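You operate a simulated robot arm through the tools that you are given. There is no shell and no other tool.

You run a simulated robot arm. Do the job below in one go: nothing can be reset, and whatever is moved stays where it is left.

JOB
Put things in order on the top of the island bench. At the end: the yellow card from the top of the island bench stands where the blue cup stood; the blue cup stands where the blue short oval mould stood; the green card from the top of the island bench stands where the yellow card stood; the blue short oval mould stands on top of the flat blue tin (marked "Mint"); whatever was shut is shut again. Leave all else as you found it, and nothing knocked over.
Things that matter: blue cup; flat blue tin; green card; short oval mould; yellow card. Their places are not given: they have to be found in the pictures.

It is judged by the outcome, as a careful person would: the job done as asked, and still so three seconds after it is handed in. It fails if anything else is knocked over, pushed out of place, dropped, spilled or broken.

ROBOT AND FRAMES
A 6-joint arm with a two-finger parallel gripper, fixed in place. Base frame: the origin is at the foot of the arm, x ahead of it, y to its left, z up; the work surface is at about z = 0. Readings come in mm, degrees, newtons and seconds.
With the tool pointing down near the work surface it reaches from about 120 to 500 mm from the base axis. Its first joint turns from -72.0 to 72.0 degrees. Payload 0.65 kg.
The TCP is the grasp point between the finger pads, 25 mm short of the fingertips. In the tool frame z runs along the fingers and y along their closing line. Largest opening 76 mm; finger width 18, thickness 10; the body of the gripper, 36 by 78 mm, starts 45 mm behind the TCP.
Orientation is that of the tool frame in the base frame, as a unit quaternion [w, x, y, z]. With the fingers straight down and closing along the base's y, the tool's x points along the base's -x, its y along +y and its z along -z.

CONTROLS
- The arm moves only by the tool play_rows. Its arguments are lists of equal length, an entry for each row: "xyz": the shift along the tool's x, y, z in units of 50 mm (1.0 is 50 mm), a list of three; "rotation": the turn, a rotation vector about the tool's x, y, z in units of 5 degrees (1.0 is 5 degrees), a list of three; "gripper": the closure, from 0 (fully open) to 1 (shut). In form: {"xyz": [[tx, ty, tz], ...], "rotation": [[rx, ry, rz], ...], "gripper": [gripper, ...]}. A call has 1 to 20 rows; each row shifts and turns the commanded pose from where the row before left it, along the tool's axes as they then stand. A call with a number of a shift or a turn outside -1 to 1 is refused whole. Rows are played at 5 a second. More than 50 mm and 8.6 degrees between two rows, or a gripper value outside its range, and nothing of the call is played. Where a pose cannot be reached the arm comes as near as it can. A force on the tool above 40 N (or 10 N above the force at the start of the call, whichever is more), or a blocked arm, ends the call early, and 0.2 s more pass. Each finger travels about 108 mm/s and halts on what it meets, pressing with about 32 N; the grip force reading is that of the motor and also rises with nothing between the fingers. The clock runs only during rows and for 0.2 s after the last one: add rows that do not move to give the fingers time. It gives the time, the measured TCP pose, the force on the tool (base axes), the opening and the grip force at its end, in the units of the frame above (readings bear some noise), with the torque about the TCP (base axes, N m) and any sound that the robot's microphone picked up.
- Cameras (640 x 400 px; columns grow to the right, rows downward): "scene" is fixed at [45.9, 268, 396.8]; the picture's right is [-0.85, -0.53, 0.00], its down [-0.33, 0.53, -0.78] and it looks along [0.42, -0.66, -0.62] (base axes); focal length 214 px, centre (320, 200). "wrist" rides on the gripper at [58, 11, -81] in the tool frame; the picture's right is [-0.18, 0.98, 0.00], its down [-0.75, -0.14, -0.64] and it looks along [-0.63, -0.12, 0.77] (tool axes); focal length 243 px, centre (320, 200).
- snapshot(camera): a new picture of that camera. It takes no simulated time.
- point_at(camera, pixels): there is no depth. For up to 12 entries [column, row, z] of the newest picture of that camera ("zoom" is the newest enlarged one), the place [x, y] in the base frame at which the ray of that pixel passes the height z, good to about 3 mm. It takes no simulated time.
- inspect(camera, box): a new picture of the part [left, top, right, bottom] of that camera's present view, enlarged. It takes no simulated time.
- sign_off(): hands the job in; it is judged then, once.

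Leave the gripper open and the arm clear of the work at the hand-in unless told otherwise.

The tools are called after "Request:" by a JSON object that holds its "name" and its "arguments". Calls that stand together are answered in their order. play_rows: Moves the arm, as the interface text tells. Its arguments: {"type":"object","properties":{"xyz":{"type":"array","items":{"type":"array","items":{"type":"number"}}},"rotation":{"type":"array","items":{"type":"array","items":{"type":"number"}}},"gripper":{"type":"array","items":{"type":"number"}}},"required":["xyz","rotation","gripper"]} The other tools are called the same way: snapshot (camera) takes a picture; point_at (camera, pixels) gives the place at which the rays of pixels pass given heights; inspect (camera, box) takes an enlarged picture of a part of a camera's view; sign_off () hands the job in.

At the start:

```text
t: 0.0
tcp_pos: [247.5, -28.1, 281.8]
tool_rot: [0.001, 0.0, 1.0, -0.001]
contact_force: [0.2, -0.4, 0.4]
wrist_torque: [0.01, 0.01, -0.03]
width: 75.7
grasp_force: 0.2
```

scene: 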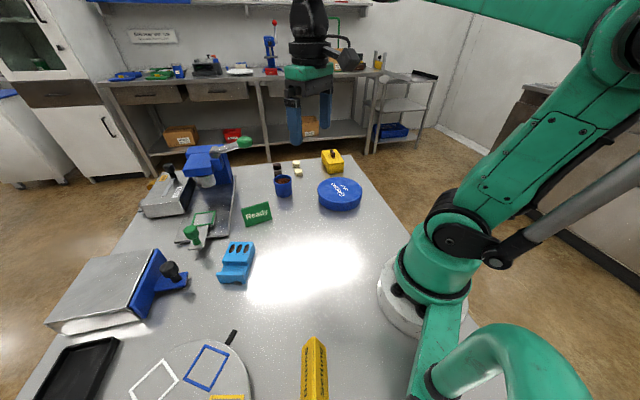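
wrist: 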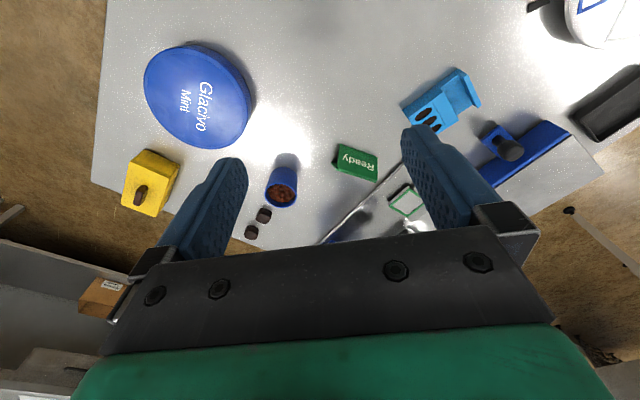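

I see a round blue tin, a blue cup with contents, a green "Ready" card, a light blue block, and frames on a round plate at the bottom. I will look closer at the parts of the scene.

Request:
{"name": "inspect", "arguments": {"camera": "scene", "box": [220, 140, 380, 240]}}

Request:
{"name": "inspect", "arguments": {"camera": "scene", "box": [20, 300, 340, 400]}}

Request:
{"name": "inspect", "arguments": {"camera": "scene", "box": [120, 130, 280, 290]}}

Request:
{"name": "inspect", "arguments": {"camera": "wrist", "box": [100, 20, 420, 250]}}

Request:
{"name": "inspect", "arguments": {"camera": "wrist", "box": [320, 0, 640, 250]}}

```text
4.00 times, centred on (300, 190) of scene
```

zoom: 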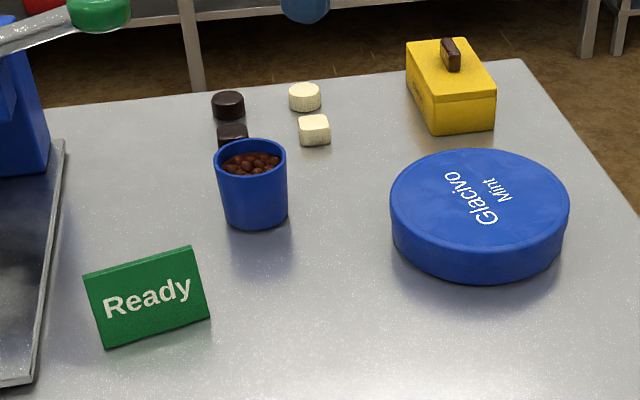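

```text
2.00 times, centred on (180, 350) of scene
```

zoom: 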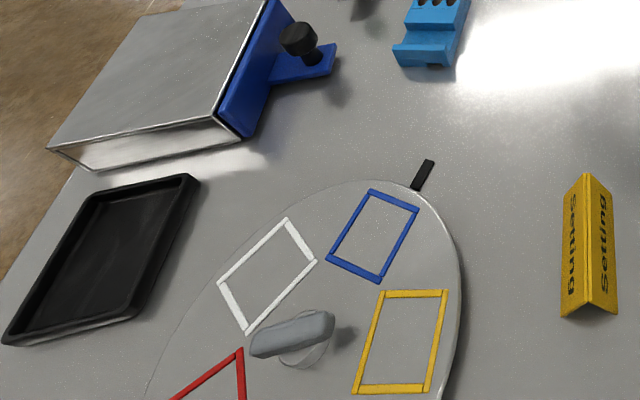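

```text
2.50 times, centred on (200, 210) of scene
```

zoom: 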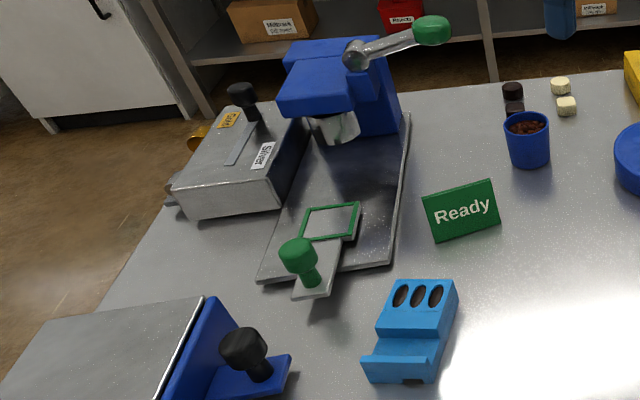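

```text
1.74 times, centred on (260, 135) of wrist
```

zoom: 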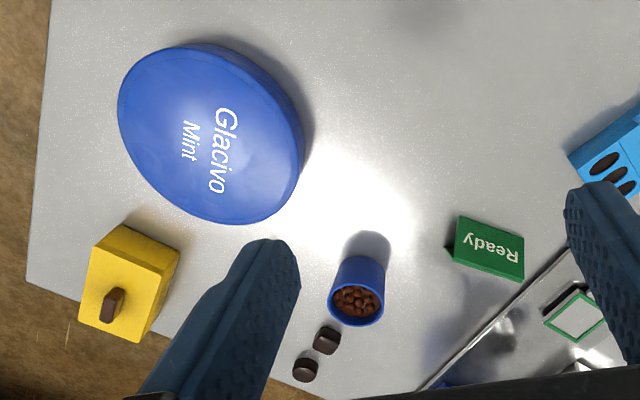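

```text
1.60 times, centred on (480, 125) of wrist
```

zoom: 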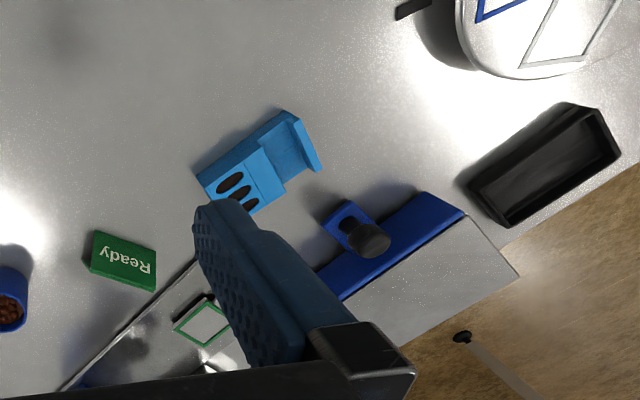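

The cards are tent-shaped: green "Ready" and yellow "Setting". The light blue block with three ovals may be the mould, but something shut (steel boxes) may hide others. I'll get the rough places of all these, using the current scene picture.

Request:
{"name": "snapshot", "arguments": {"camera": "scene"}}

Request:
{"name": "point_at", "arguments": {"camera": "scene", "pixels": [[284, 195, 0], [257, 222, 0], [235, 275, 0], [340, 205, 0], [314, 370, 0], [200, 370, 0], [170, 285, 0], [90, 320, 0], [195, 238, 0], [280, 168, 0], [298, 170, 0], [335, 170, 0]]}}

Request:
{"name": "inspect", "arguments": {"camera": "scene", "box": [200, 230, 280, 290]}}

Request:
{"name": "inspect", "arguments": {"camera": "scene", "box": [90, 40, 250, 140]}}

Request:
{"name": "inspect", "arguments": {"camera": "scene", "box": [240, 10, 440, 150]}}

```text
taken
```

scene: 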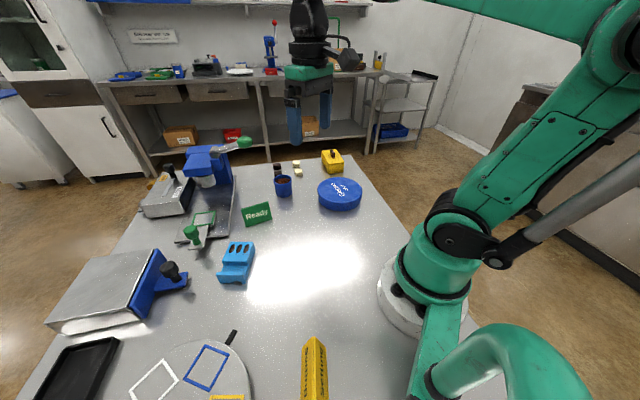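

```text
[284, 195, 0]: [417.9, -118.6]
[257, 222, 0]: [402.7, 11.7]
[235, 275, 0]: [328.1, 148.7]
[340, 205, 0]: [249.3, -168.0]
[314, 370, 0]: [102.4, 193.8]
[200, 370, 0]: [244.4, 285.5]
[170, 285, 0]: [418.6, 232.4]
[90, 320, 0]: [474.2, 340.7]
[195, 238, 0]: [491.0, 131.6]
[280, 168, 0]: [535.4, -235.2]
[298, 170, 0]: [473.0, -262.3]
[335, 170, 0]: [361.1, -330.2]
```

```text
6.67 times, centred on (240, 260) of scene
```

zoom: 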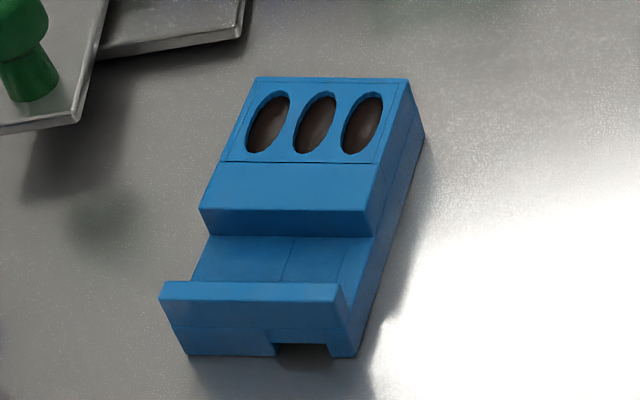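

```text
4.00 times, centred on (170, 90) of scene
```

zoom: 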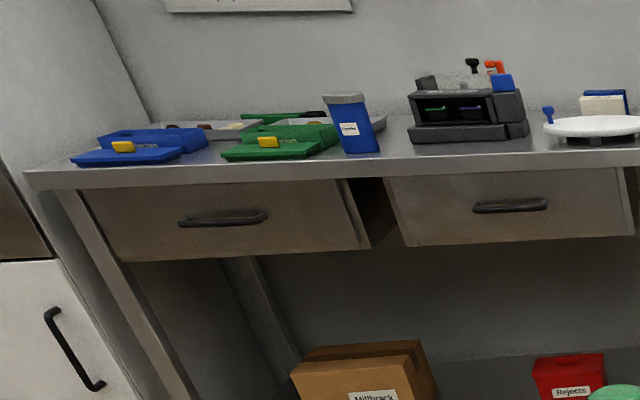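

```text
2.86 times, centred on (340, 80) of scene
```

zoom: 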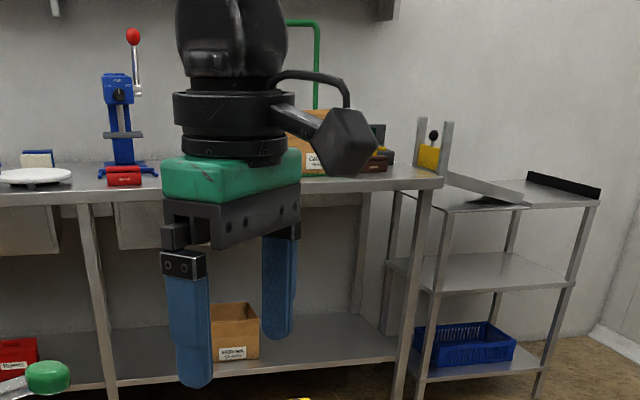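

The light blue block has three ovals. I'd like to see it and the steel box beside it nearer. I move 130 mm left at the present height and turn the camera toward the left side.

Request:
{"name": "play_rows", "arguments": {"xyz": [[0, 0.6, 0], [0, 1, 0], [0, 1, 0], [0, 0, 0], [0, 0, 0], [0, 0, 0], [0, 0, 0], [0, 0, 0], [0, 0, 0], [0, 0, 0], [0, 0, 0]], "rotation": [[0, 0, 0], [0, 0, 0], [0, 0, 0], [0, 0, -1], [0, 0, -1], [0, 0, -1], [0, 0, -1], [0, 0, -1], [0, 0, -1], [0, 0, -1], [0, 0, -1]], "gripper": [0, 0, 0, 0, 0, 0, 0, 0, 0, 0, 0]}}

Request:
{"name": "snapshot", "arguments": {"camera": "wrist"}}

Request:
{"name": "snapshot", "arguments": {"camera": "scene"}}

```text
t: 2.4
tcp_pos: [248.8, 101.5, 280.1]
tool_rot: [0.001, -0.342, 0.94, 0.0]
contact_force: [0.2, -0.3, 0.3]
wrist_torque: [-0.02, -0.02, 0.01]
width: 76.2
grasp_force: 0.2
```

```text
taken
```

wrist: 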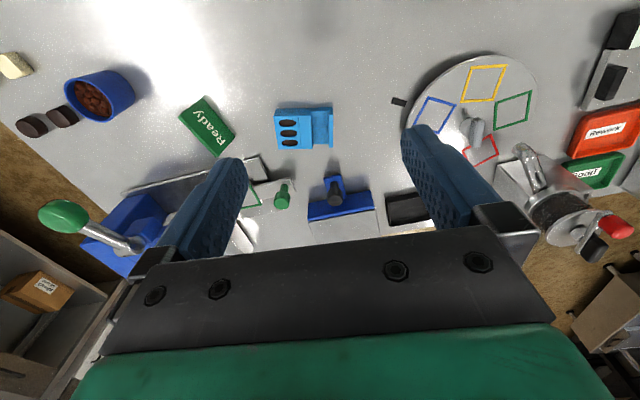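

```text
taken
```

scene: 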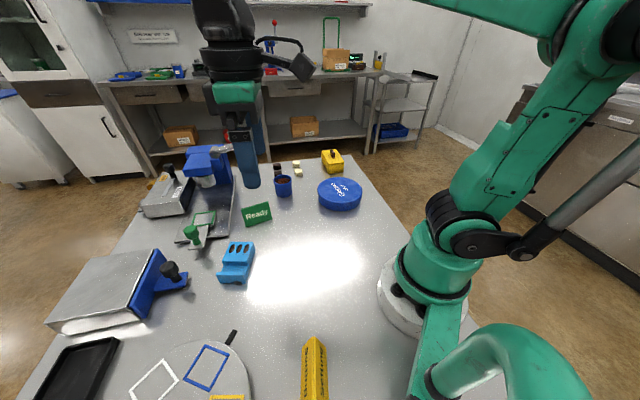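

More things lie further to the left: red and green trays near (600,140) and a machine at (560,190). I turn the camera further that way.

Request:
{"name": "play_rows", "arguments": {"xyz": [[0, 0, 0], [0, 0, 0], [0, 0, 0], [0, 0, 0], [0, 0, 0], [0, 0, 0], [0, 0, 0], [0, 0, 0], [0, 0, 0], [0, 0, 0]], "rotation": [[0, 0, -1], [0, 0, -1], [0, 0, -1], [0, 0, -1], [0, 0, -1], [0, 0, -1], [0, 0, -1], [0, 0, -1], [0, 0, -1], [0, 0, -1]], "gripper": [0, 0, 0, 0, 0, 0, 0, 0, 0, 0]}}

Request:
{"name": "snapshot", "arguments": {"camera": "wrist"}}

Request:
{"name": "inspect", "arguments": {"camera": "wrist", "box": [320, 0, 640, 250]}}

Request:
{"name": "inspect", "arguments": {"camera": "wrist", "box": [0, 0, 320, 250]}}

```text
t: 4.6
tcp_pos: [247.0, 101.4, 281.0]
tool_rot: [-0.001, 0.708, -0.706, 0.0]
contact_force: [-0.2, -0.3, 0.3]
wrist_torque: [-0.01, 0.0, 0.03]
width: 76.0
grasp_force: 0.0
```

```text
taken
```

wrist: 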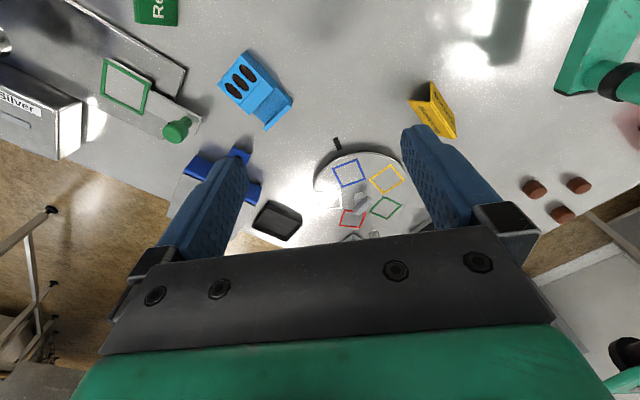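

```text
1.60 times, centred on (480, 125) of wrist
```

zoom: 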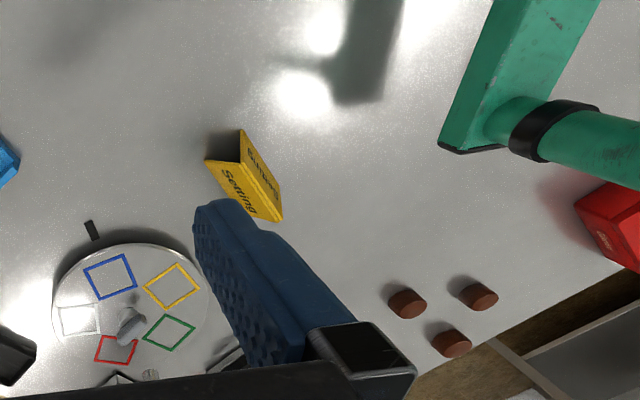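

```text
1.60 times, centred on (160, 125) of wrist
```

zoom: 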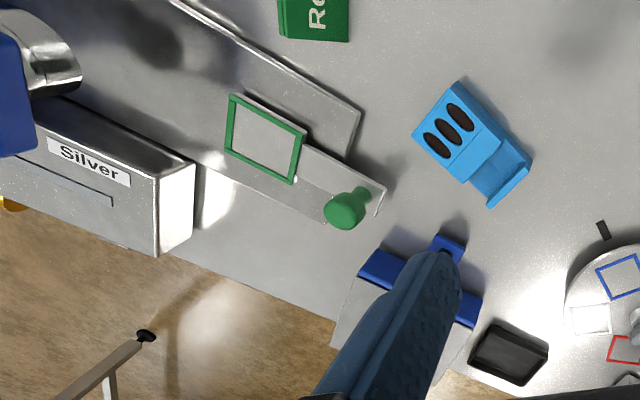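

The only oval-holed thing seen so far is the light blue block at about (250,90). I want to see the steel box with blue front and the other machines nearer before deciding. I move ahead 100 mm and turn back to a heading of about 60°.

Request:
{"name": "play_rows", "arguments": {"xyz": [[0, -1, 0], [0, -1, 0], [0, 0, 0], [0, 0, 0], [0, 0, 0], [0, 0, 0], [0, 0, 0], [0, 0, 0]], "rotation": [[0, 0, 0], [0, 0, 0], [0, 0, 1], [0, 0, 1], [0, 0, 1], [0, 0, 1], [0, 0, 1], [0, 0, 1]], "gripper": [0, 0, 0, 0, 0, 0, 0, 0]}}

Request:
{"name": "inspect", "arguments": {"camera": "wrist", "box": [0, 0, 320, 200]}}

Request:
{"name": "inspect", "arguments": {"camera": "wrist", "box": [320, 0, 640, 200]}}

Request:
{"name": "snapshot", "arguments": {"camera": "wrist"}}

```text
t: 6.4
tcp_pos: [348.4, 101.7, 280.4]
tool_rot: [0.001, -0.5, 0.866, 0.0]
contact_force: [0.1, 0.6, -0.4]
wrist_torque: [0.02, 0.03, 0.01]
width: 75.9
grasp_force: 0.1
```

```text
2.00 times, centred on (160, 100) of wrist
```

zoom: 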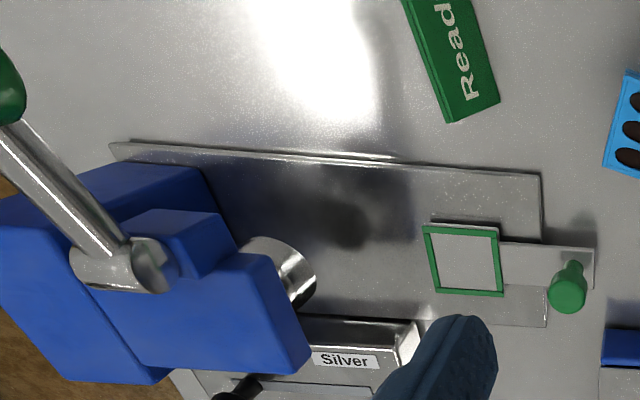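

```text
2.00 times, centred on (480, 100) of wrist
```

zoom: 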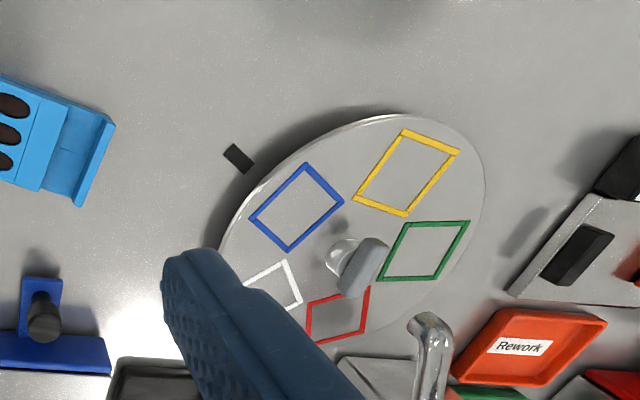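

```text
taken
```

wrist: 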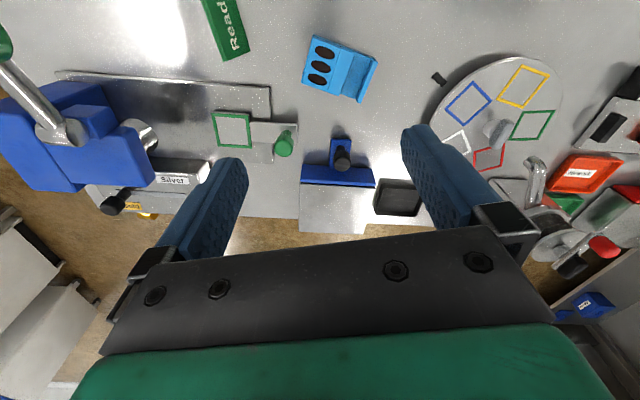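

There's more on the far left: a "Rework" tray, a machine. I move further left and up to view these.

Request:
{"name": "play_rows", "arguments": {"xyz": [[-1, 0.3, 0], [-0.8, 0.3, -0.6], [0, 1, 0], [0, 0, 0], [0, 0, 0], [0, 0, 0], [0, 0, 0], [0, 0, 0]], "rotation": [[0, 0, 0], [0, 0, 0], [0, 0, 0], [0, 0, -1], [0, 0, -1], [0, 0, -1], [0, 0, -1], [0, 0, -1]], "gripper": [0, 0, 0, 0, 0, 0, 0, 0]}}

Request:
{"name": "snapshot", "arguments": {"camera": "wrist"}}

Request:
{"name": "inspect", "arguments": {"camera": "wrist", "box": [240, 0, 640, 250]}}

Request:
{"name": "inspect", "arguments": {"camera": "wrist", "box": [0, 0, 320, 200]}}

Request:
{"name": "snapshot", "arguments": {"camera": "scene"}}

```text
refused: row 1 steps farther than a row can; nothing moved
```

```text
taken
```

wrist: 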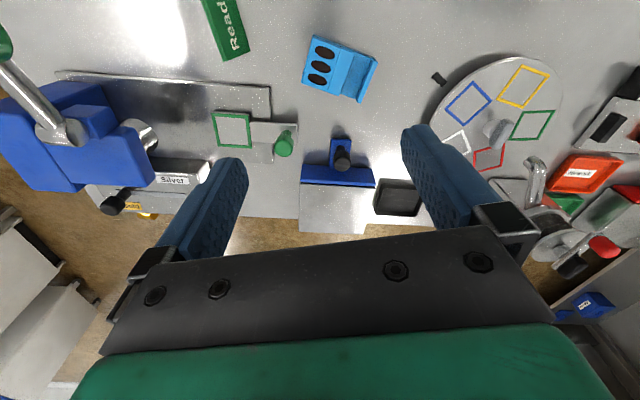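

```text
1.60 times, centred on (440, 125) of wrist
```

zoom: 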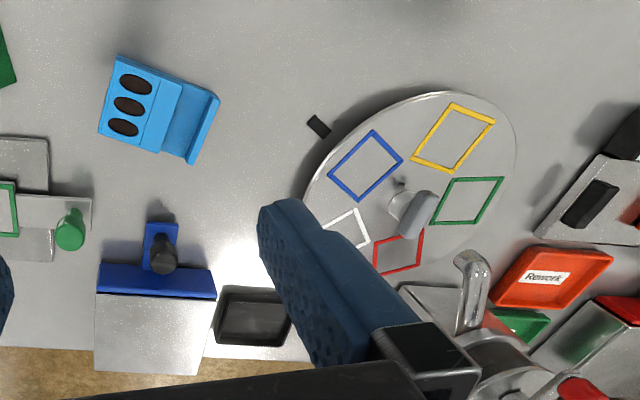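

```text
2.00 times, centred on (160, 100) of wrist
```

zoom: 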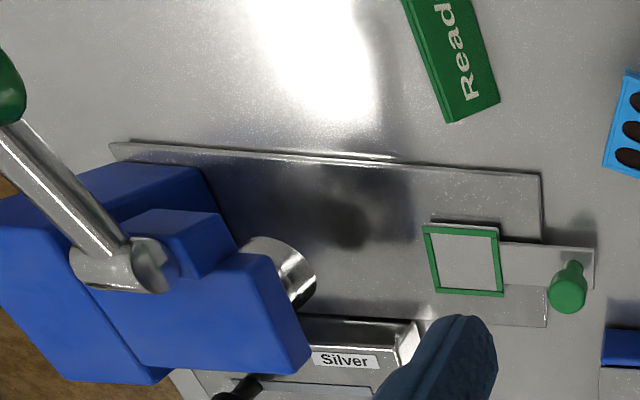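

```text
taken
```

scene: 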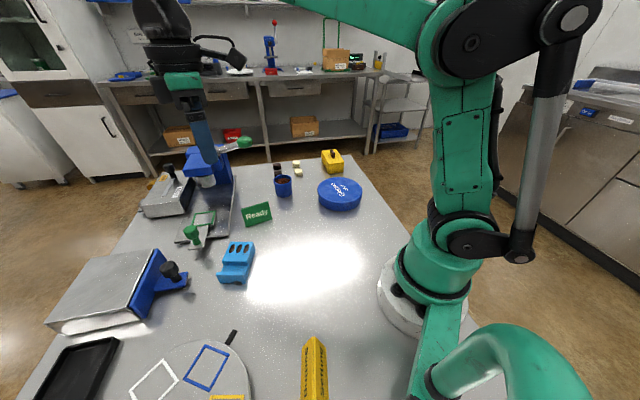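

The combined step was too long. I split it into smaller rows.

Request:
{"name": "play_rows", "arguments": {"xyz": [[-0.7, 0, 0], [0, 0.8, 0], [0, 0.8, 0], [0, 0.7, 0], [0, 0, -0.5], [0, 0, 0], [0, 0, 0], [0, 0, 0], [0, 0, 0], [0, 0, 0]], "rotation": [[0, 0, 0], [0, 0, 0], [0, 0, 0], [0, 0, 0], [0, 0, 0], [0, 0, -1], [0, 0, -1], [0, 0, -1], [0, 0, -1], [0, 0, -1]], "gripper": [0, 0, 0, 0, 0, 0, 0, 0, 0, 0]}}

Request:
{"name": "snapshot", "arguments": {"camera": "wrist"}}

Request:
{"name": "inspect", "arguments": {"camera": "wrist", "box": [240, 0, 640, 250]}}

Request:
{"name": "inspect", "arguments": {"camera": "wrist", "box": [0, 0, 320, 200]}}

```text
t: 8.6
tcp_pos: [265.4, 189.5, 305.3]
tool_rot: [0.001, -0.676, 0.737, 0.0]
contact_force: [-0.3, 0.7, 0.1]
wrist_torque: [-0.01, -0.03, 0.0]
width: 76.0
grasp_force: 0.0
```

```text
taken
```

wrist: 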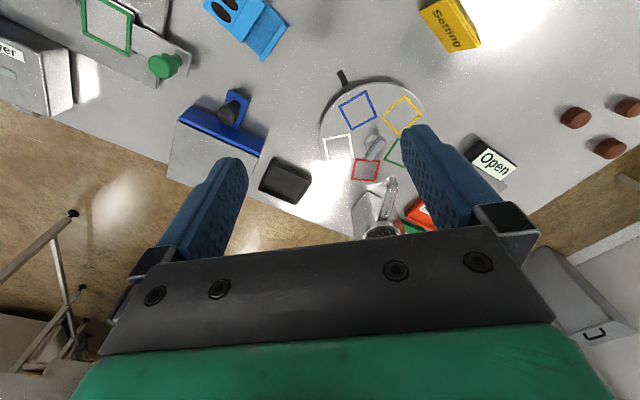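

```text
1.60 times, centred on (440, 125) of wrist
```

zoom: 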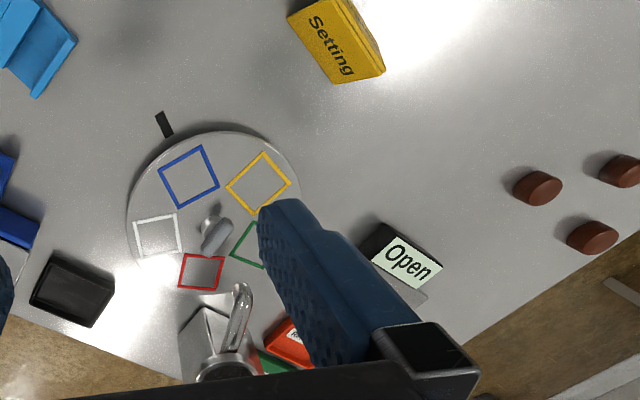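

```text
2.00 times, centred on (160, 100) of wrist
```

zoom: 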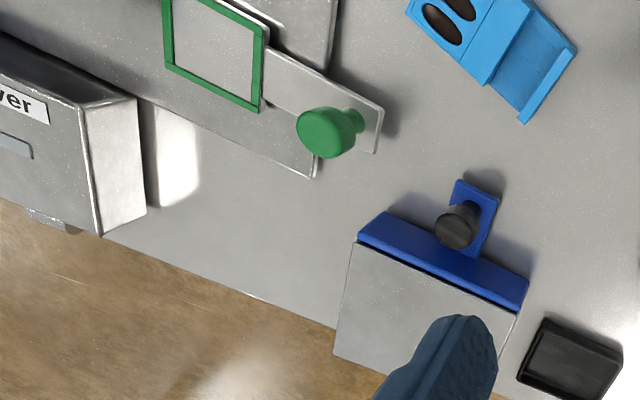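

I see also an "Open" sign holder and brown pucks. I'll zoom on the back bench things, the wall sign, and the light blue block to be sure of what the mould is.

Request:
{"name": "inspect", "arguments": {"camera": "scene", "box": [100, 55, 200, 95]}}

Request:
{"name": "inspect", "arguments": {"camera": "scene", "box": [120, 20, 190, 50]}}

Request:
{"name": "inspect", "arguments": {"camera": "scene", "box": [120, 240, 200, 300]}}

Request:
{"name": "inspect", "arguments": {"camera": "scene", "box": [180, 40, 420, 140]}}

Request:
{"name": "inspect", "arguments": {"camera": "scene", "box": [0, 0, 120, 120]}}

```text
6.40 times, centred on (150, 75) of scene
```

zoom: 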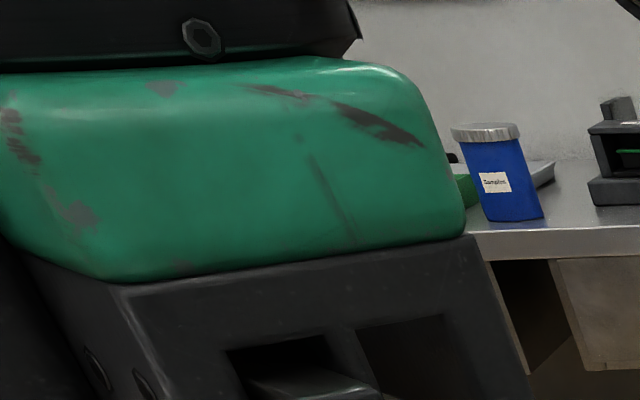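

```text
9.14 times, centred on (155, 35) of scene
```

zoom: 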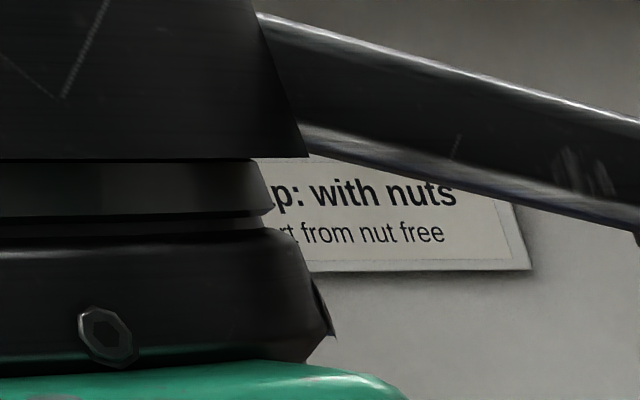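

```text
6.67 times, centred on (160, 270) of scene
```

zoom: 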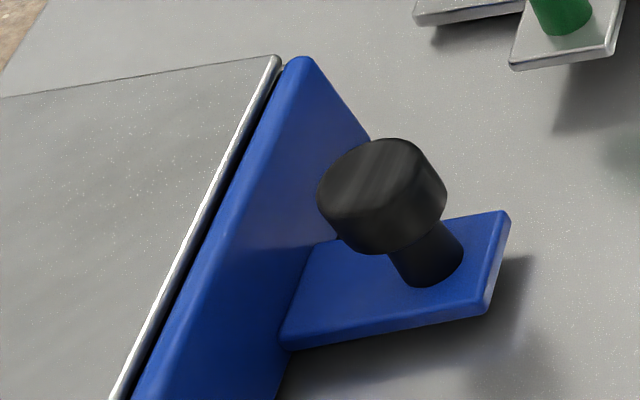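

```text
2.67 times, centred on (300, 90) of scene
```

zoom: 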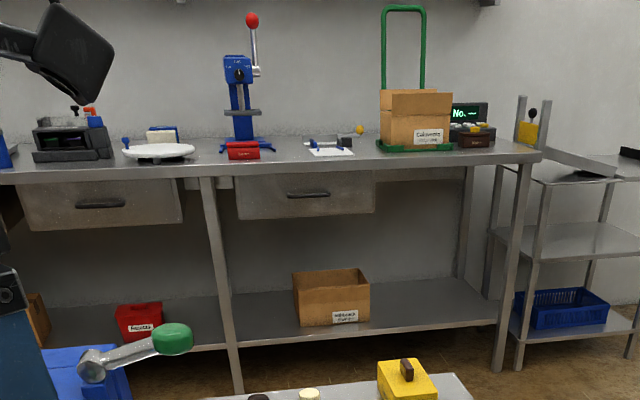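

```text
3.33 times, centred on (60, 60) of scene
```

zoom: 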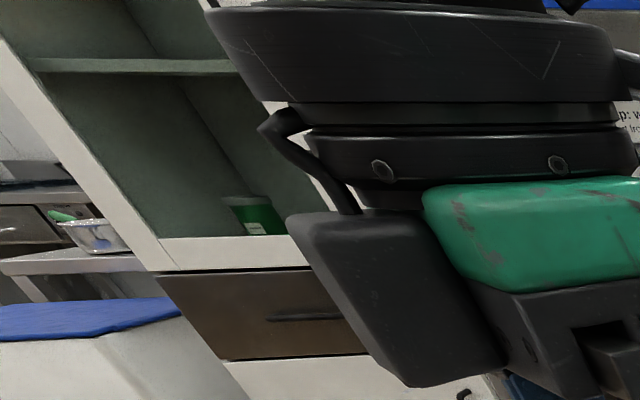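

Next I measure: heights of the cup, drawer box and light blue block by matching vertical edges in the scene picture.

Request:
{"name": "snapshot", "arguments": {"camera": "scene"}}

Request:
{"name": "point_at", "arguments": {"camera": "scene", "pixels": [[282.75, 179.5, 30], [282.75, 179.5, 40], [282.75, 179.5, 50], [284, 195.5, 0], [153, 248, 40], [153, 248, 50], [153, 248, 60], [125, 322, 0], [235, 284, 0], [218, 278, 0], [250, 250, 0], [255, 246, 30]]}}

Request:
{"name": "inspect", "arguments": {"camera": "scene", "box": [40, 230, 200, 340]}}

```text
taken
```

scene: 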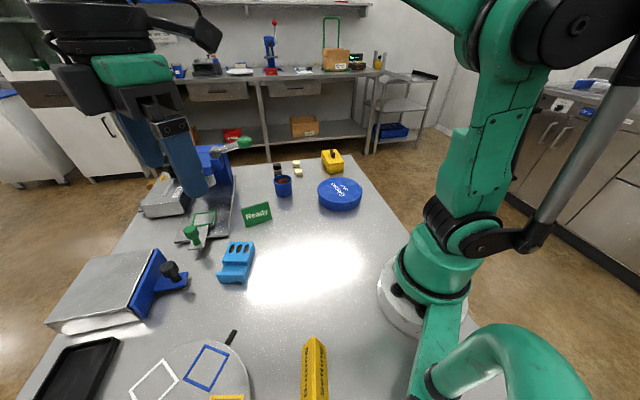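

```text
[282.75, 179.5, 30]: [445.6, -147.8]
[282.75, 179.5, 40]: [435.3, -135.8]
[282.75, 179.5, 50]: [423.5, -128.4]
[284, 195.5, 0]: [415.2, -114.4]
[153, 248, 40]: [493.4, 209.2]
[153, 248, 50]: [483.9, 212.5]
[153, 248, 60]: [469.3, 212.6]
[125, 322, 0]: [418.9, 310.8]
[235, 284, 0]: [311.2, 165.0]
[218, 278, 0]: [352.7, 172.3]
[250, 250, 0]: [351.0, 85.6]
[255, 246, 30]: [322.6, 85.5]
```

```text
3.64 times, centred on (120, 285) of scene
```

zoom: 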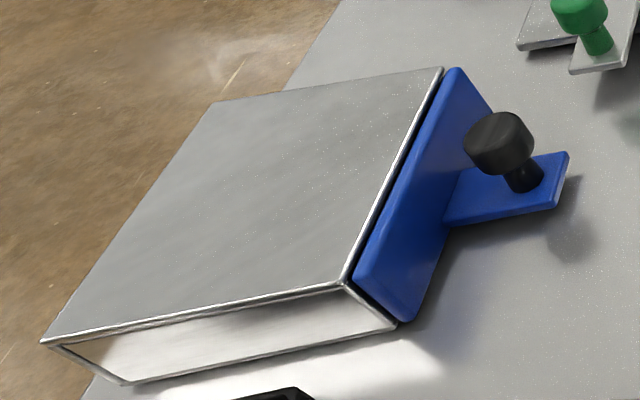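

The cup is about 58 mm tall. I check the height of the drawer box by its near front corner: bottom at about (143,318), top at about (129.5,307).

Request:
{"name": "point_at", "arguments": {"camera": "scene", "pixels": [[143, 318, 0], [143, 318, 5], [129.5, 307, 30], [129.5, 307, 40], [129.5, 307, 50], [129.5, 307, 60], [168, 266, 40], [168, 266, 50], [168, 266, 60], [147, 249, 50], [147, 249, 60], [60, 315, 50]]}}

```text
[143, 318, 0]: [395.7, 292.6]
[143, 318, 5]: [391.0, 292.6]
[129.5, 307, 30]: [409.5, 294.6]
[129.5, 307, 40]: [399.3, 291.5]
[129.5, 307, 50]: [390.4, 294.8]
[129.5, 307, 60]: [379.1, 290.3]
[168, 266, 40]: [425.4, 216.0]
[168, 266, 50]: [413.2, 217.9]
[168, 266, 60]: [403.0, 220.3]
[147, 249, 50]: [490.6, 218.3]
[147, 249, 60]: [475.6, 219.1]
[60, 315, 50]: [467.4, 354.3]
```

The box is only about 43 mm tall, so a 58 mm cup could not stand in it shut; the mould is thus not in that drawer. To be thorough I look once more at the far left area past the turntable for any other blue mould.

Request:
{"name": "play_rows", "arguments": {"xyz": [[0, 0.7, 0], [0, 0.7, 0], [0, 0.7, 0], [0, 0, 0], [0, 0, 0], [0, 0, 0], [0, 0, 0]], "rotation": [[0, 0, 0], [0, 0, 0], [0, 0, 0], [0, -1, 0], [0, -1, 0], [0, -1, 0], [0, -1, 0]], "gripper": [0, 0, 0, 0, 0, 0, 0]}}

Request:
{"name": "snapshot", "arguments": {"camera": "wrist"}}

Request:
{"name": "snapshot", "arguments": {"camera": "scene"}}

```text
t: 10.2
tcp_pos: [162.0, 198.2, 305.0]
tool_rot: [0.129, -0.665, 0.726, 0.118]
contact_force: [-1.2, 0.7, 0.3]
wrist_torque: [0.0, 0.0, -0.01]
width: 76.2
grasp_force: 0.1
```

```text
taken
```

wrist: 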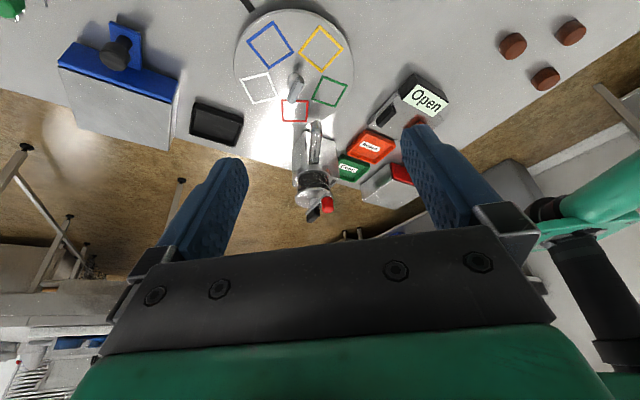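

```text
taken
```

scene: 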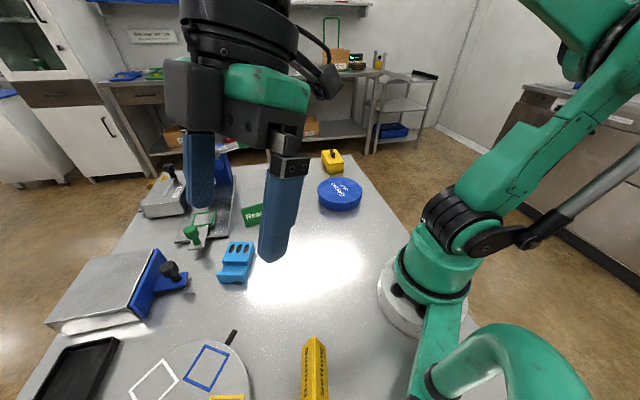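

No other blue mould is on the bench, so the light blue three-oval block is the mould. I level the tool, turn the camera forward again, then go above the mould's near side for accurate measuring.

Request:
{"name": "play_rows", "arguments": {"xyz": [[0, 0, 0], [0, 0, 0], [0, 0, 0], [0, 0, 0], [0, 0, 0], [0, 0, 0], [0, 0, 0], [0, 0, 0], [0, 0, 0], [0, 0, 0], [0, 0, 0], [0, 0, 0], [0, 0, 0], [0, 0, 0], [0, 0, 0], [0, 0, 0], [0, 0, 0], [0, 0, 0], [0, 0, 0], [0, 0, 0]], "rotation": [[0, 1, 0], [0, 1, 0], [0, 1, 0], [0, 1, 0], [0, 0, 1], [0, 0, 1], [0, 0, 1], [0, 0, 1], [0, 0, 1], [0, 0, 1], [0, 0, 1], [0, 0, 1], [0, 0, 1], [0, 0, 1], [0, 0, 1], [0, 0, 1], [0, 0, 1], [0, 0, 1], [0, 0, 1], [0, 0, 1]], "gripper": [0, 0, 0, 0, 0, 0, 0, 0, 0, 0, 0, 0, 0, 0, 0, 0, 0, 0, 0, 0]}}

Request:
{"name": "play_rows", "arguments": {"xyz": [[0, 0, 0], [-0.8, 0, 0], [0, -0.7, 0], [0, -0.7, 0], [0, 0, 1], [0, 0, 1], [0, 0, 0]], "rotation": [[0, 0, 1], [0, 0, 0], [0, 0, 0], [0, 0, 0], [0, 0, 0], [0, 0, 0], [0, 0, 0]], "gripper": [0, 0, 0, 0, 0, 0, 0]}}

Request:
{"name": "snapshot", "arguments": {"camera": "wrist"}}

Request:
{"name": "inspect", "arguments": {"camera": "wrist", "box": [220, 60, 420, 260]}}

```text
t: 14.4
tcp_pos: [159.8, 198.7, 305.0]
tool_rot: [0.001, -0.042, 0.999, 0.001]
contact_force: [0.4, -0.4, 0.2]
wrist_torque: [0.02, 0.0, -0.01]
width: 76.2
grasp_force: 0.0
```

```text
t: 16.0
tcp_pos: [201.5, 128.8, 204.5]
tool_rot: [0.001, 0.0, 1.0, 0.0]
contact_force: [-0.3, -0.1, 0.4]
wrist_torque: [0.0, -0.01, -0.01]
width: 76.1
grasp_force: 0.0
```

```text
taken
```

wrist: 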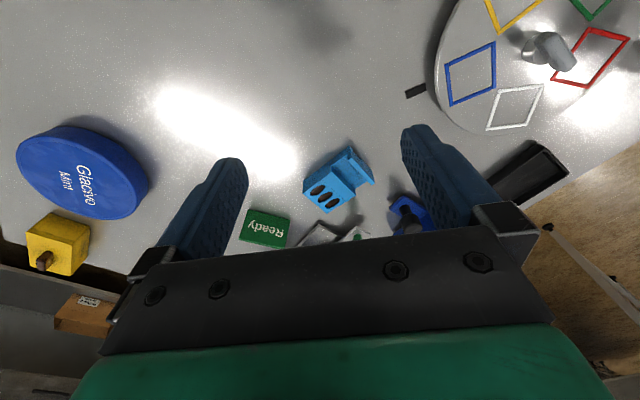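

```text
2.00 times, centred on (320, 160) of wrist
```

zoom: 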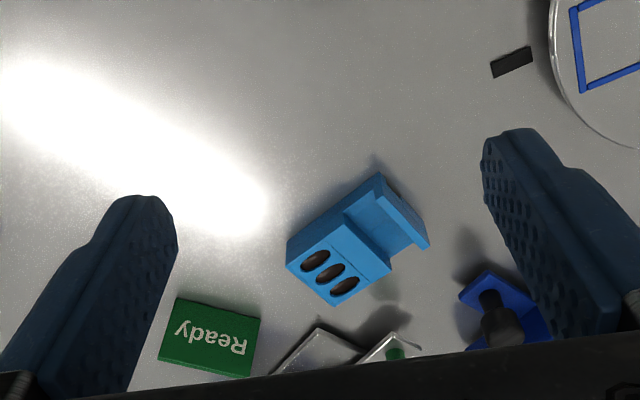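

The mould shows at (338,180). I go nearer (down 70 mm, ahead 40 mm) to measure it.

Request:
{"name": "play_rows", "arguments": {"xyz": [[-0.8, 0, 0], [0, 0, 0.7], [0, 0, 0.7], [0, 0, 0]], "rotation": [[0, 0, 0], [0, 0, 0], [0, 0, 0], [0, 0, 0]], "gripper": [0, 0, 0, 0]}}

Request:
{"name": "snapshot", "arguments": {"camera": "wrist"}}

Request:
{"name": "inspect", "arguments": {"camera": "wrist", "box": [240, 100, 400, 220]}}

```text
t: 17.0
tcp_pos: [240.9, 128.5, 135.0]
tool_rot: [0.001, 0.0, 1.0, -0.001]
contact_force: [-0.5, 0.5, 0.8]
wrist_torque: [-0.03, 0.0, -0.02]
width: 76.1
grasp_force: 0.1
```

```text
taken
```

wrist: 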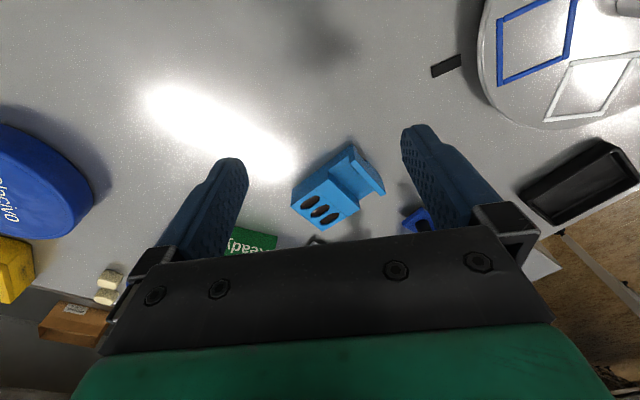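

```text
3.33 times, centred on (320, 160) of wrist
```

zoom: 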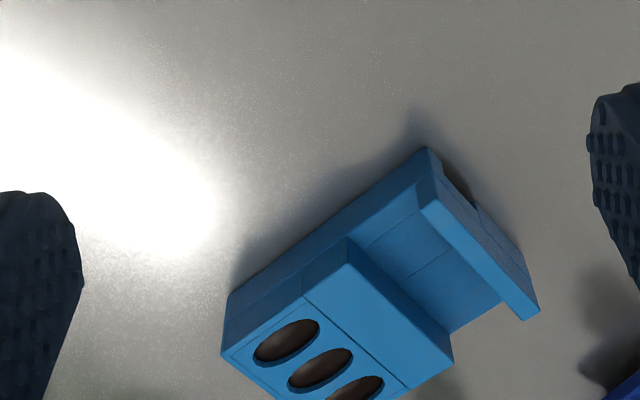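

I need a view from more directly above. I go 70 mm further ahead and up 20 mm.

Request:
{"name": "play_rows", "arguments": {"xyz": [[0, 0, -0.6], [-0.8, 0, 0], [-0.8, 0, 0], [0, 0, 0]], "rotation": [[0, 0, 0], [0, 0, 0], [0, 0, 0], [0, 0, 0]], "gripper": [0, 0, 0, 0]}}

Request:
{"name": "snapshot", "arguments": {"camera": "wrist"}}

Request:
{"name": "inspect", "arguments": {"camera": "wrist", "box": [240, 50, 400, 170]}}

```text
t: 18.0
tcp_pos: [321.4, 127.6, 165.2]
tool_rot: [0.001, 0.0, 1.0, 0.0]
contact_force: [0.7, -0.5, 0.3]
wrist_torque: [0.01, -0.01, -0.01]
width: 76.1
grasp_force: 0.0
```

```text
taken
```

wrist: 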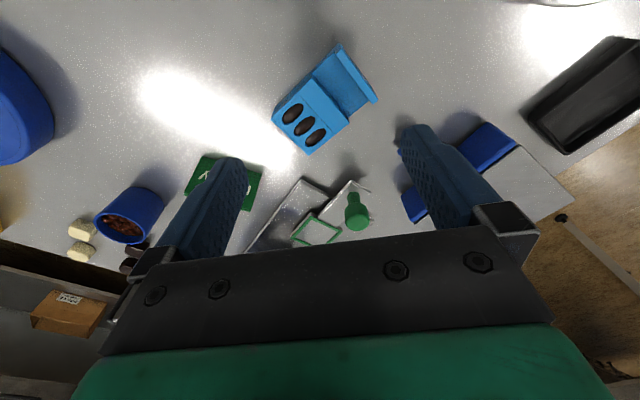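

```text
3.33 times, centred on (320, 110) of wrist
```

zoom: 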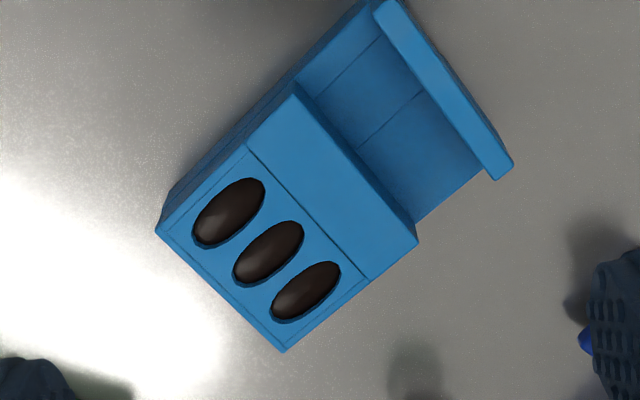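

The mould is seen from above with its oval end at lower left. I match corners between both cameras: zoom (158,232), (283,352), (417,240), (513,165), (375,0) and scene (253.5,242), (230.2,241.7).

Request:
{"name": "point_at", "arguments": {"camera": "zoom", "pixels": [[158, 232, 20], [158, 232, 30], [158, 232, 40], [283, 352, 20], [283, 352, 30], [283, 352, 40], [417, 240, 30], [417, 240, 40], [295, 85, 30], [513, 165, 20], [375, 3, 20], [495, 180, 20]]}}

Request:
{"name": "snapshot", "arguments": {"camera": "scene"}}

Request:
{"name": "point_at", "arguments": {"camera": "scene", "pixels": [[253.5, 242, 20], [253.5, 242, 30], [253.5, 242, 40], [230.2, 241.7, 20], [230.2, 241.7, 30], [230.2, 241.7, 40], [255.7, 250.2, 0], [245, 283, 0], [220, 283, 0]]}}

```text
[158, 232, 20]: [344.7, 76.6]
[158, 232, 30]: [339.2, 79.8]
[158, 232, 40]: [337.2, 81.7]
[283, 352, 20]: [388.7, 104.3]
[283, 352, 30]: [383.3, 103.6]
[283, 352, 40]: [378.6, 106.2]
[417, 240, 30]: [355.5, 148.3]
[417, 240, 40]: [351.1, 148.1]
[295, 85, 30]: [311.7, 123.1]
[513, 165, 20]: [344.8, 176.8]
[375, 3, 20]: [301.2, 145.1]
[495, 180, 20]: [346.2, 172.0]
```

```text
taken
```

scene: 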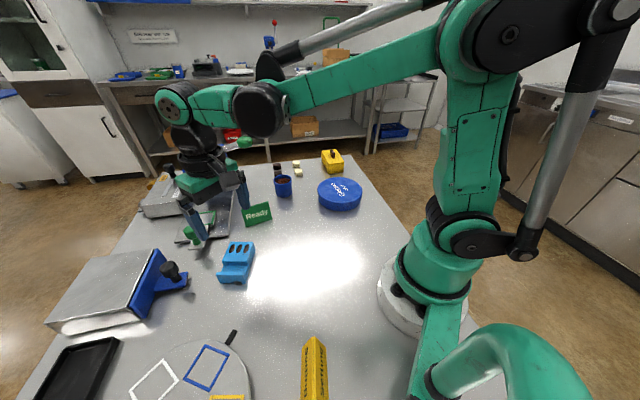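

```text
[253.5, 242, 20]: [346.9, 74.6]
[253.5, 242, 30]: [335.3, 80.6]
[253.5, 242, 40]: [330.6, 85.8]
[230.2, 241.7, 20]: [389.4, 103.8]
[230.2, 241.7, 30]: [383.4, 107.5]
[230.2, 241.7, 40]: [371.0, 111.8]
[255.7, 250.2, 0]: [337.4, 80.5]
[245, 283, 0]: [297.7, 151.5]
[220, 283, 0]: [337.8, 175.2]
```

The mould is about 50 mm wide, 78 mm long, 28 mm high, centred near (341,126), its width line at about 30° from x. I'll grip it across its width: go above (346,120) and turn the tool to a heading of −60°.

Request:
{"name": "play_rows", "arguments": {"xyz": [[-0.49, -0.15, 0], [0, 0, 0], [0, 0, 0], [0, 0, 0], [0, 0, 0], [0, 0, 0], [0, 0, 0], [0, 0, 0], [0, 0, 0], [0, 0, 0], [0, 0, 0], [0, 0, 0], [0, 0, 0], [0, 0, 0.9], [0, 0, 0.6], [0, 0, 0]], "rotation": [[0, 0, 0], [0, 0, 1], [0, 0, 1], [0, 0, 1], [0, 0, 1], [0, 0, 1], [0, 0, 1], [0, 0, 1], [0, 0, 1], [0, 0, 1], [0, 0, 1], [0, 0, 1], [0, 0, 1], [0, 0, 0], [0, 0, 0], [0, 0, 0]], "gripper": [0, 0, 0, 0, 0, 0, 0, 0, 0, 0, 0, 0, 0, 0, 0, 0]}}

Request:
{"name": "snapshot", "arguments": {"camera": "wrist"}}

Request:
{"name": "snapshot", "arguments": {"camera": "scene"}}

Request:
{"name": "inspect", "arguments": {"camera": "scene", "box": [180, 180, 310, 290]}}

```text
t: 21.4
tcp_pos: [345.8, 119.9, 89.8]
tool_rot: [0.001, 0.499, 0.866, 0.001]
contact_force: [-0.4, 1.2, 0.7]
wrist_torque: [-0.02, 0.0, -0.01]
width: 76.0
grasp_force: 0.0
```

```text
taken
```

wrist: 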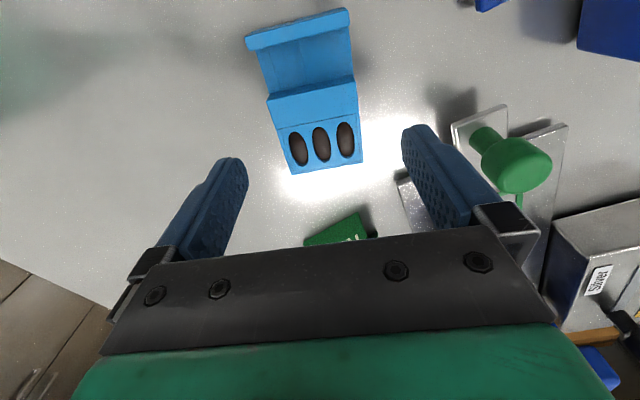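

```text
taken
```

scene: 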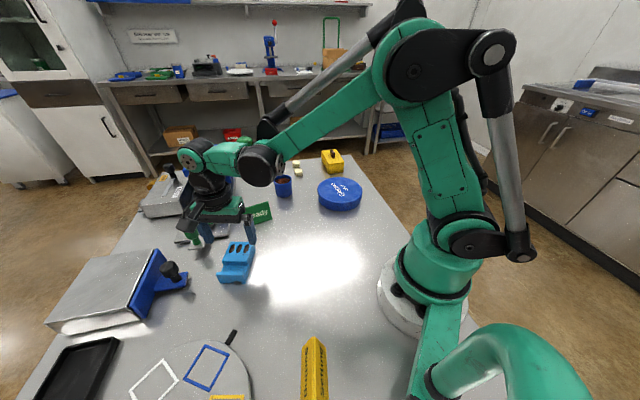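

```text
3.64 times, centred on (245, 235) of scene
```

zoom: 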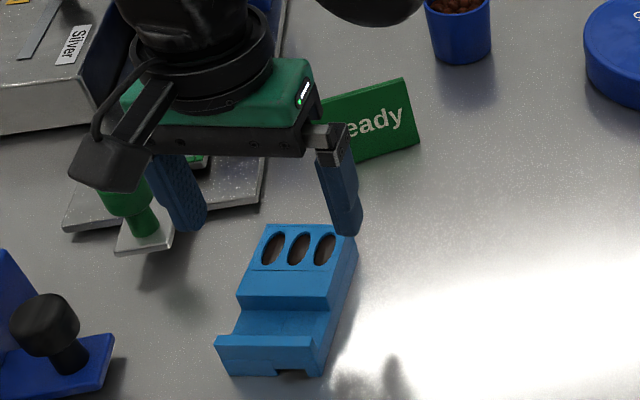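

The alignment looks right. I verify with the wrist picture: top corners of the mould at about (292,174), (362,162), (268,98), (356,82).

Request:
{"name": "point_at", "arguments": {"camera": "wrist", "pixels": [[292, 174, 28], [362, 162, 28], [268, 100, 28], [356, 82, 28], [246, 40, 24], [347, 9, 24]]}}

Request:
{"name": "inspect", "arguments": {"camera": "wrist", "box": [220, 0, 400, 190]}}

```text
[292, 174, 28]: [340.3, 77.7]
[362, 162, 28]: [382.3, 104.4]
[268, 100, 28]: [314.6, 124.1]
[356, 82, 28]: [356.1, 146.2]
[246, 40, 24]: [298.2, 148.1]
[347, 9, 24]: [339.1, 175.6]
```

```text
2.11 times, centred on (310, 95) of wrist
```

zoom: 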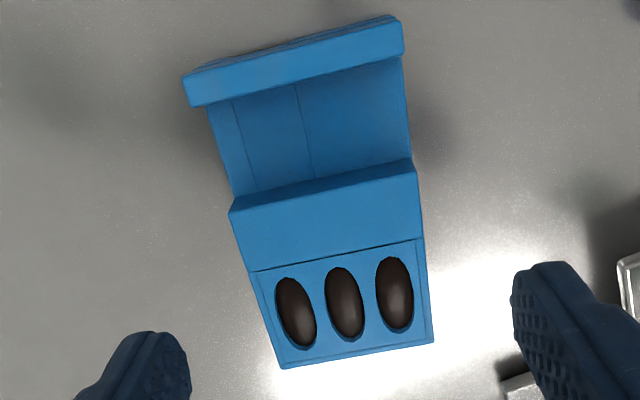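

Corners agree with the plan: midline at (345,119.5). I descend to TCP z = 29 and close on it.

Request:
{"name": "play_rows", "arguments": {"xyz": [[0, 0, 0.6], [0, 0, 0.4], [0, 0, 0.216], [0, 0, 0], [0, 0, 0], [0, 0, 0], [0, 0, 0]], "rotation": [[0, 0, 0], [0, 0, 0], [0, 0, 0], [0, 0, 0], [0, 0, 0], [0, 0, 0], [0, 0, 0]], "gripper": [0, 0, 0, 0, 1, 1, 1]}}

Request:
{"name": "snapshot", "arguments": {"camera": "scene"}}

```text
t: 23.0
tcp_pos: [345.9, 121.0, 29.4]
tool_rot: [0.001, 0.501, 0.866, 0.001]
contact_force: [-1.0, 0.1, 0.5]
wrist_torque: [-0.02, 0.0, 0.01]
width: 51.6
grasp_force: 32.2
```

```text
taken
```

scene: 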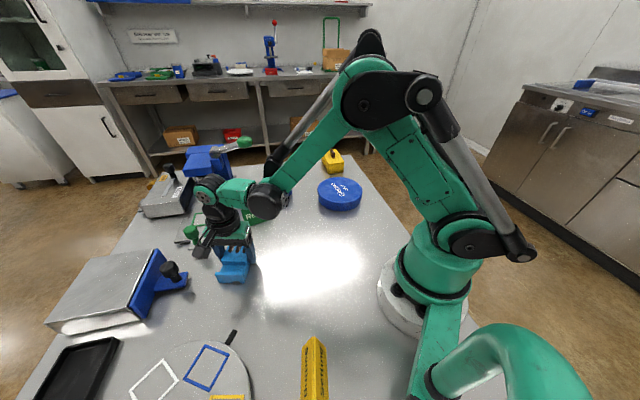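

It holds at 51.6 mm. I lift by 100 mm, first slowly.

Request:
{"name": "play_rows", "arguments": {"xyz": [[0, 0, -0.2], [0, 0, -0.4], [0, 0, -0.7], [0, 0, -0.7], [0, 0, 0]], "rotation": [[0, 0, 0], [0, 0, 0], [0, 0, 0], [0, 0, 0], [0, 0, 0]], "gripper": [1, 1, 1, 1, 1]}}

Request:
{"name": "snapshot", "arguments": {"camera": "scene"}}

Request:
{"name": "inspect", "arguments": {"camera": "scene", "box": [160, 160, 300, 290]}}

Request:
{"name": "inspect", "arguments": {"camera": "scene", "box": [260, 150, 380, 225]}}

Request:
{"name": "snapshot", "arguments": {"camera": "wrist"}}

```text
t: 24.2
tcp_pos: [345.6, 120.8, 131.0]
tool_rot: [0.001, 0.5, 0.866, 0.001]
contact_force: [-0.1, -0.3, -0.1]
wrist_torque: [0.0, -0.04, 0.06]
width: 51.2
grasp_force: 32.0
```

```text
taken
```

scene: 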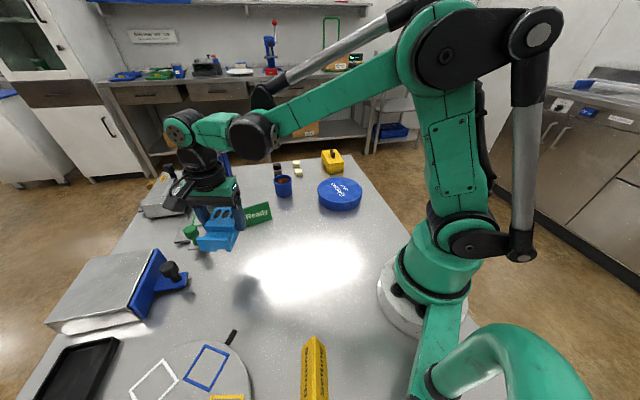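

```text
3.08 times, centred on (230, 225) of scene
```

zoom: 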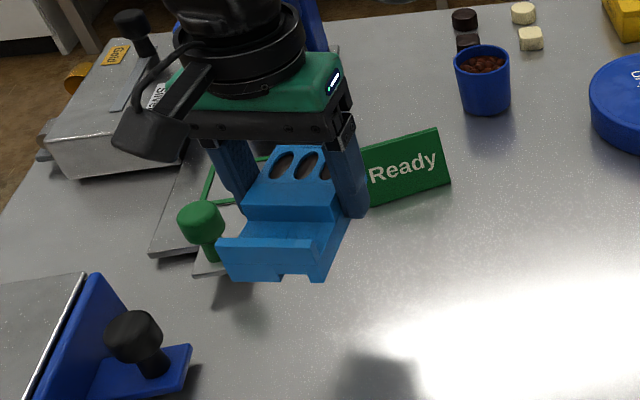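

```text
5.33 times, centred on (320, 188) of scene
```

zoom: 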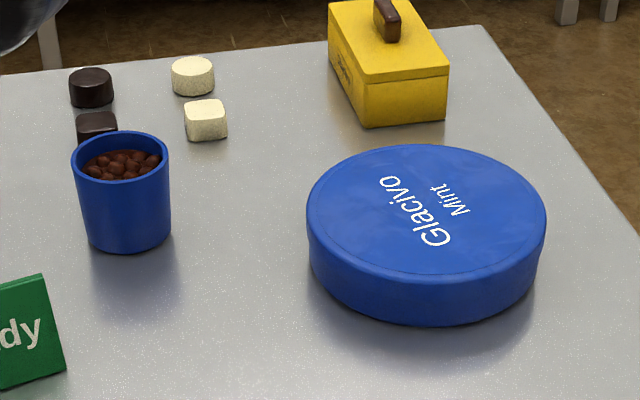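

```text
taken
```

wrist: 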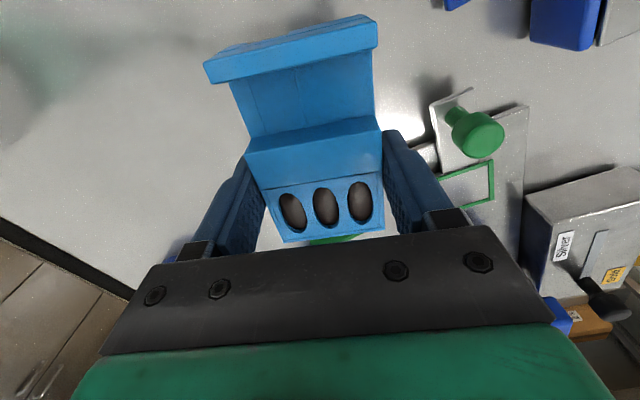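

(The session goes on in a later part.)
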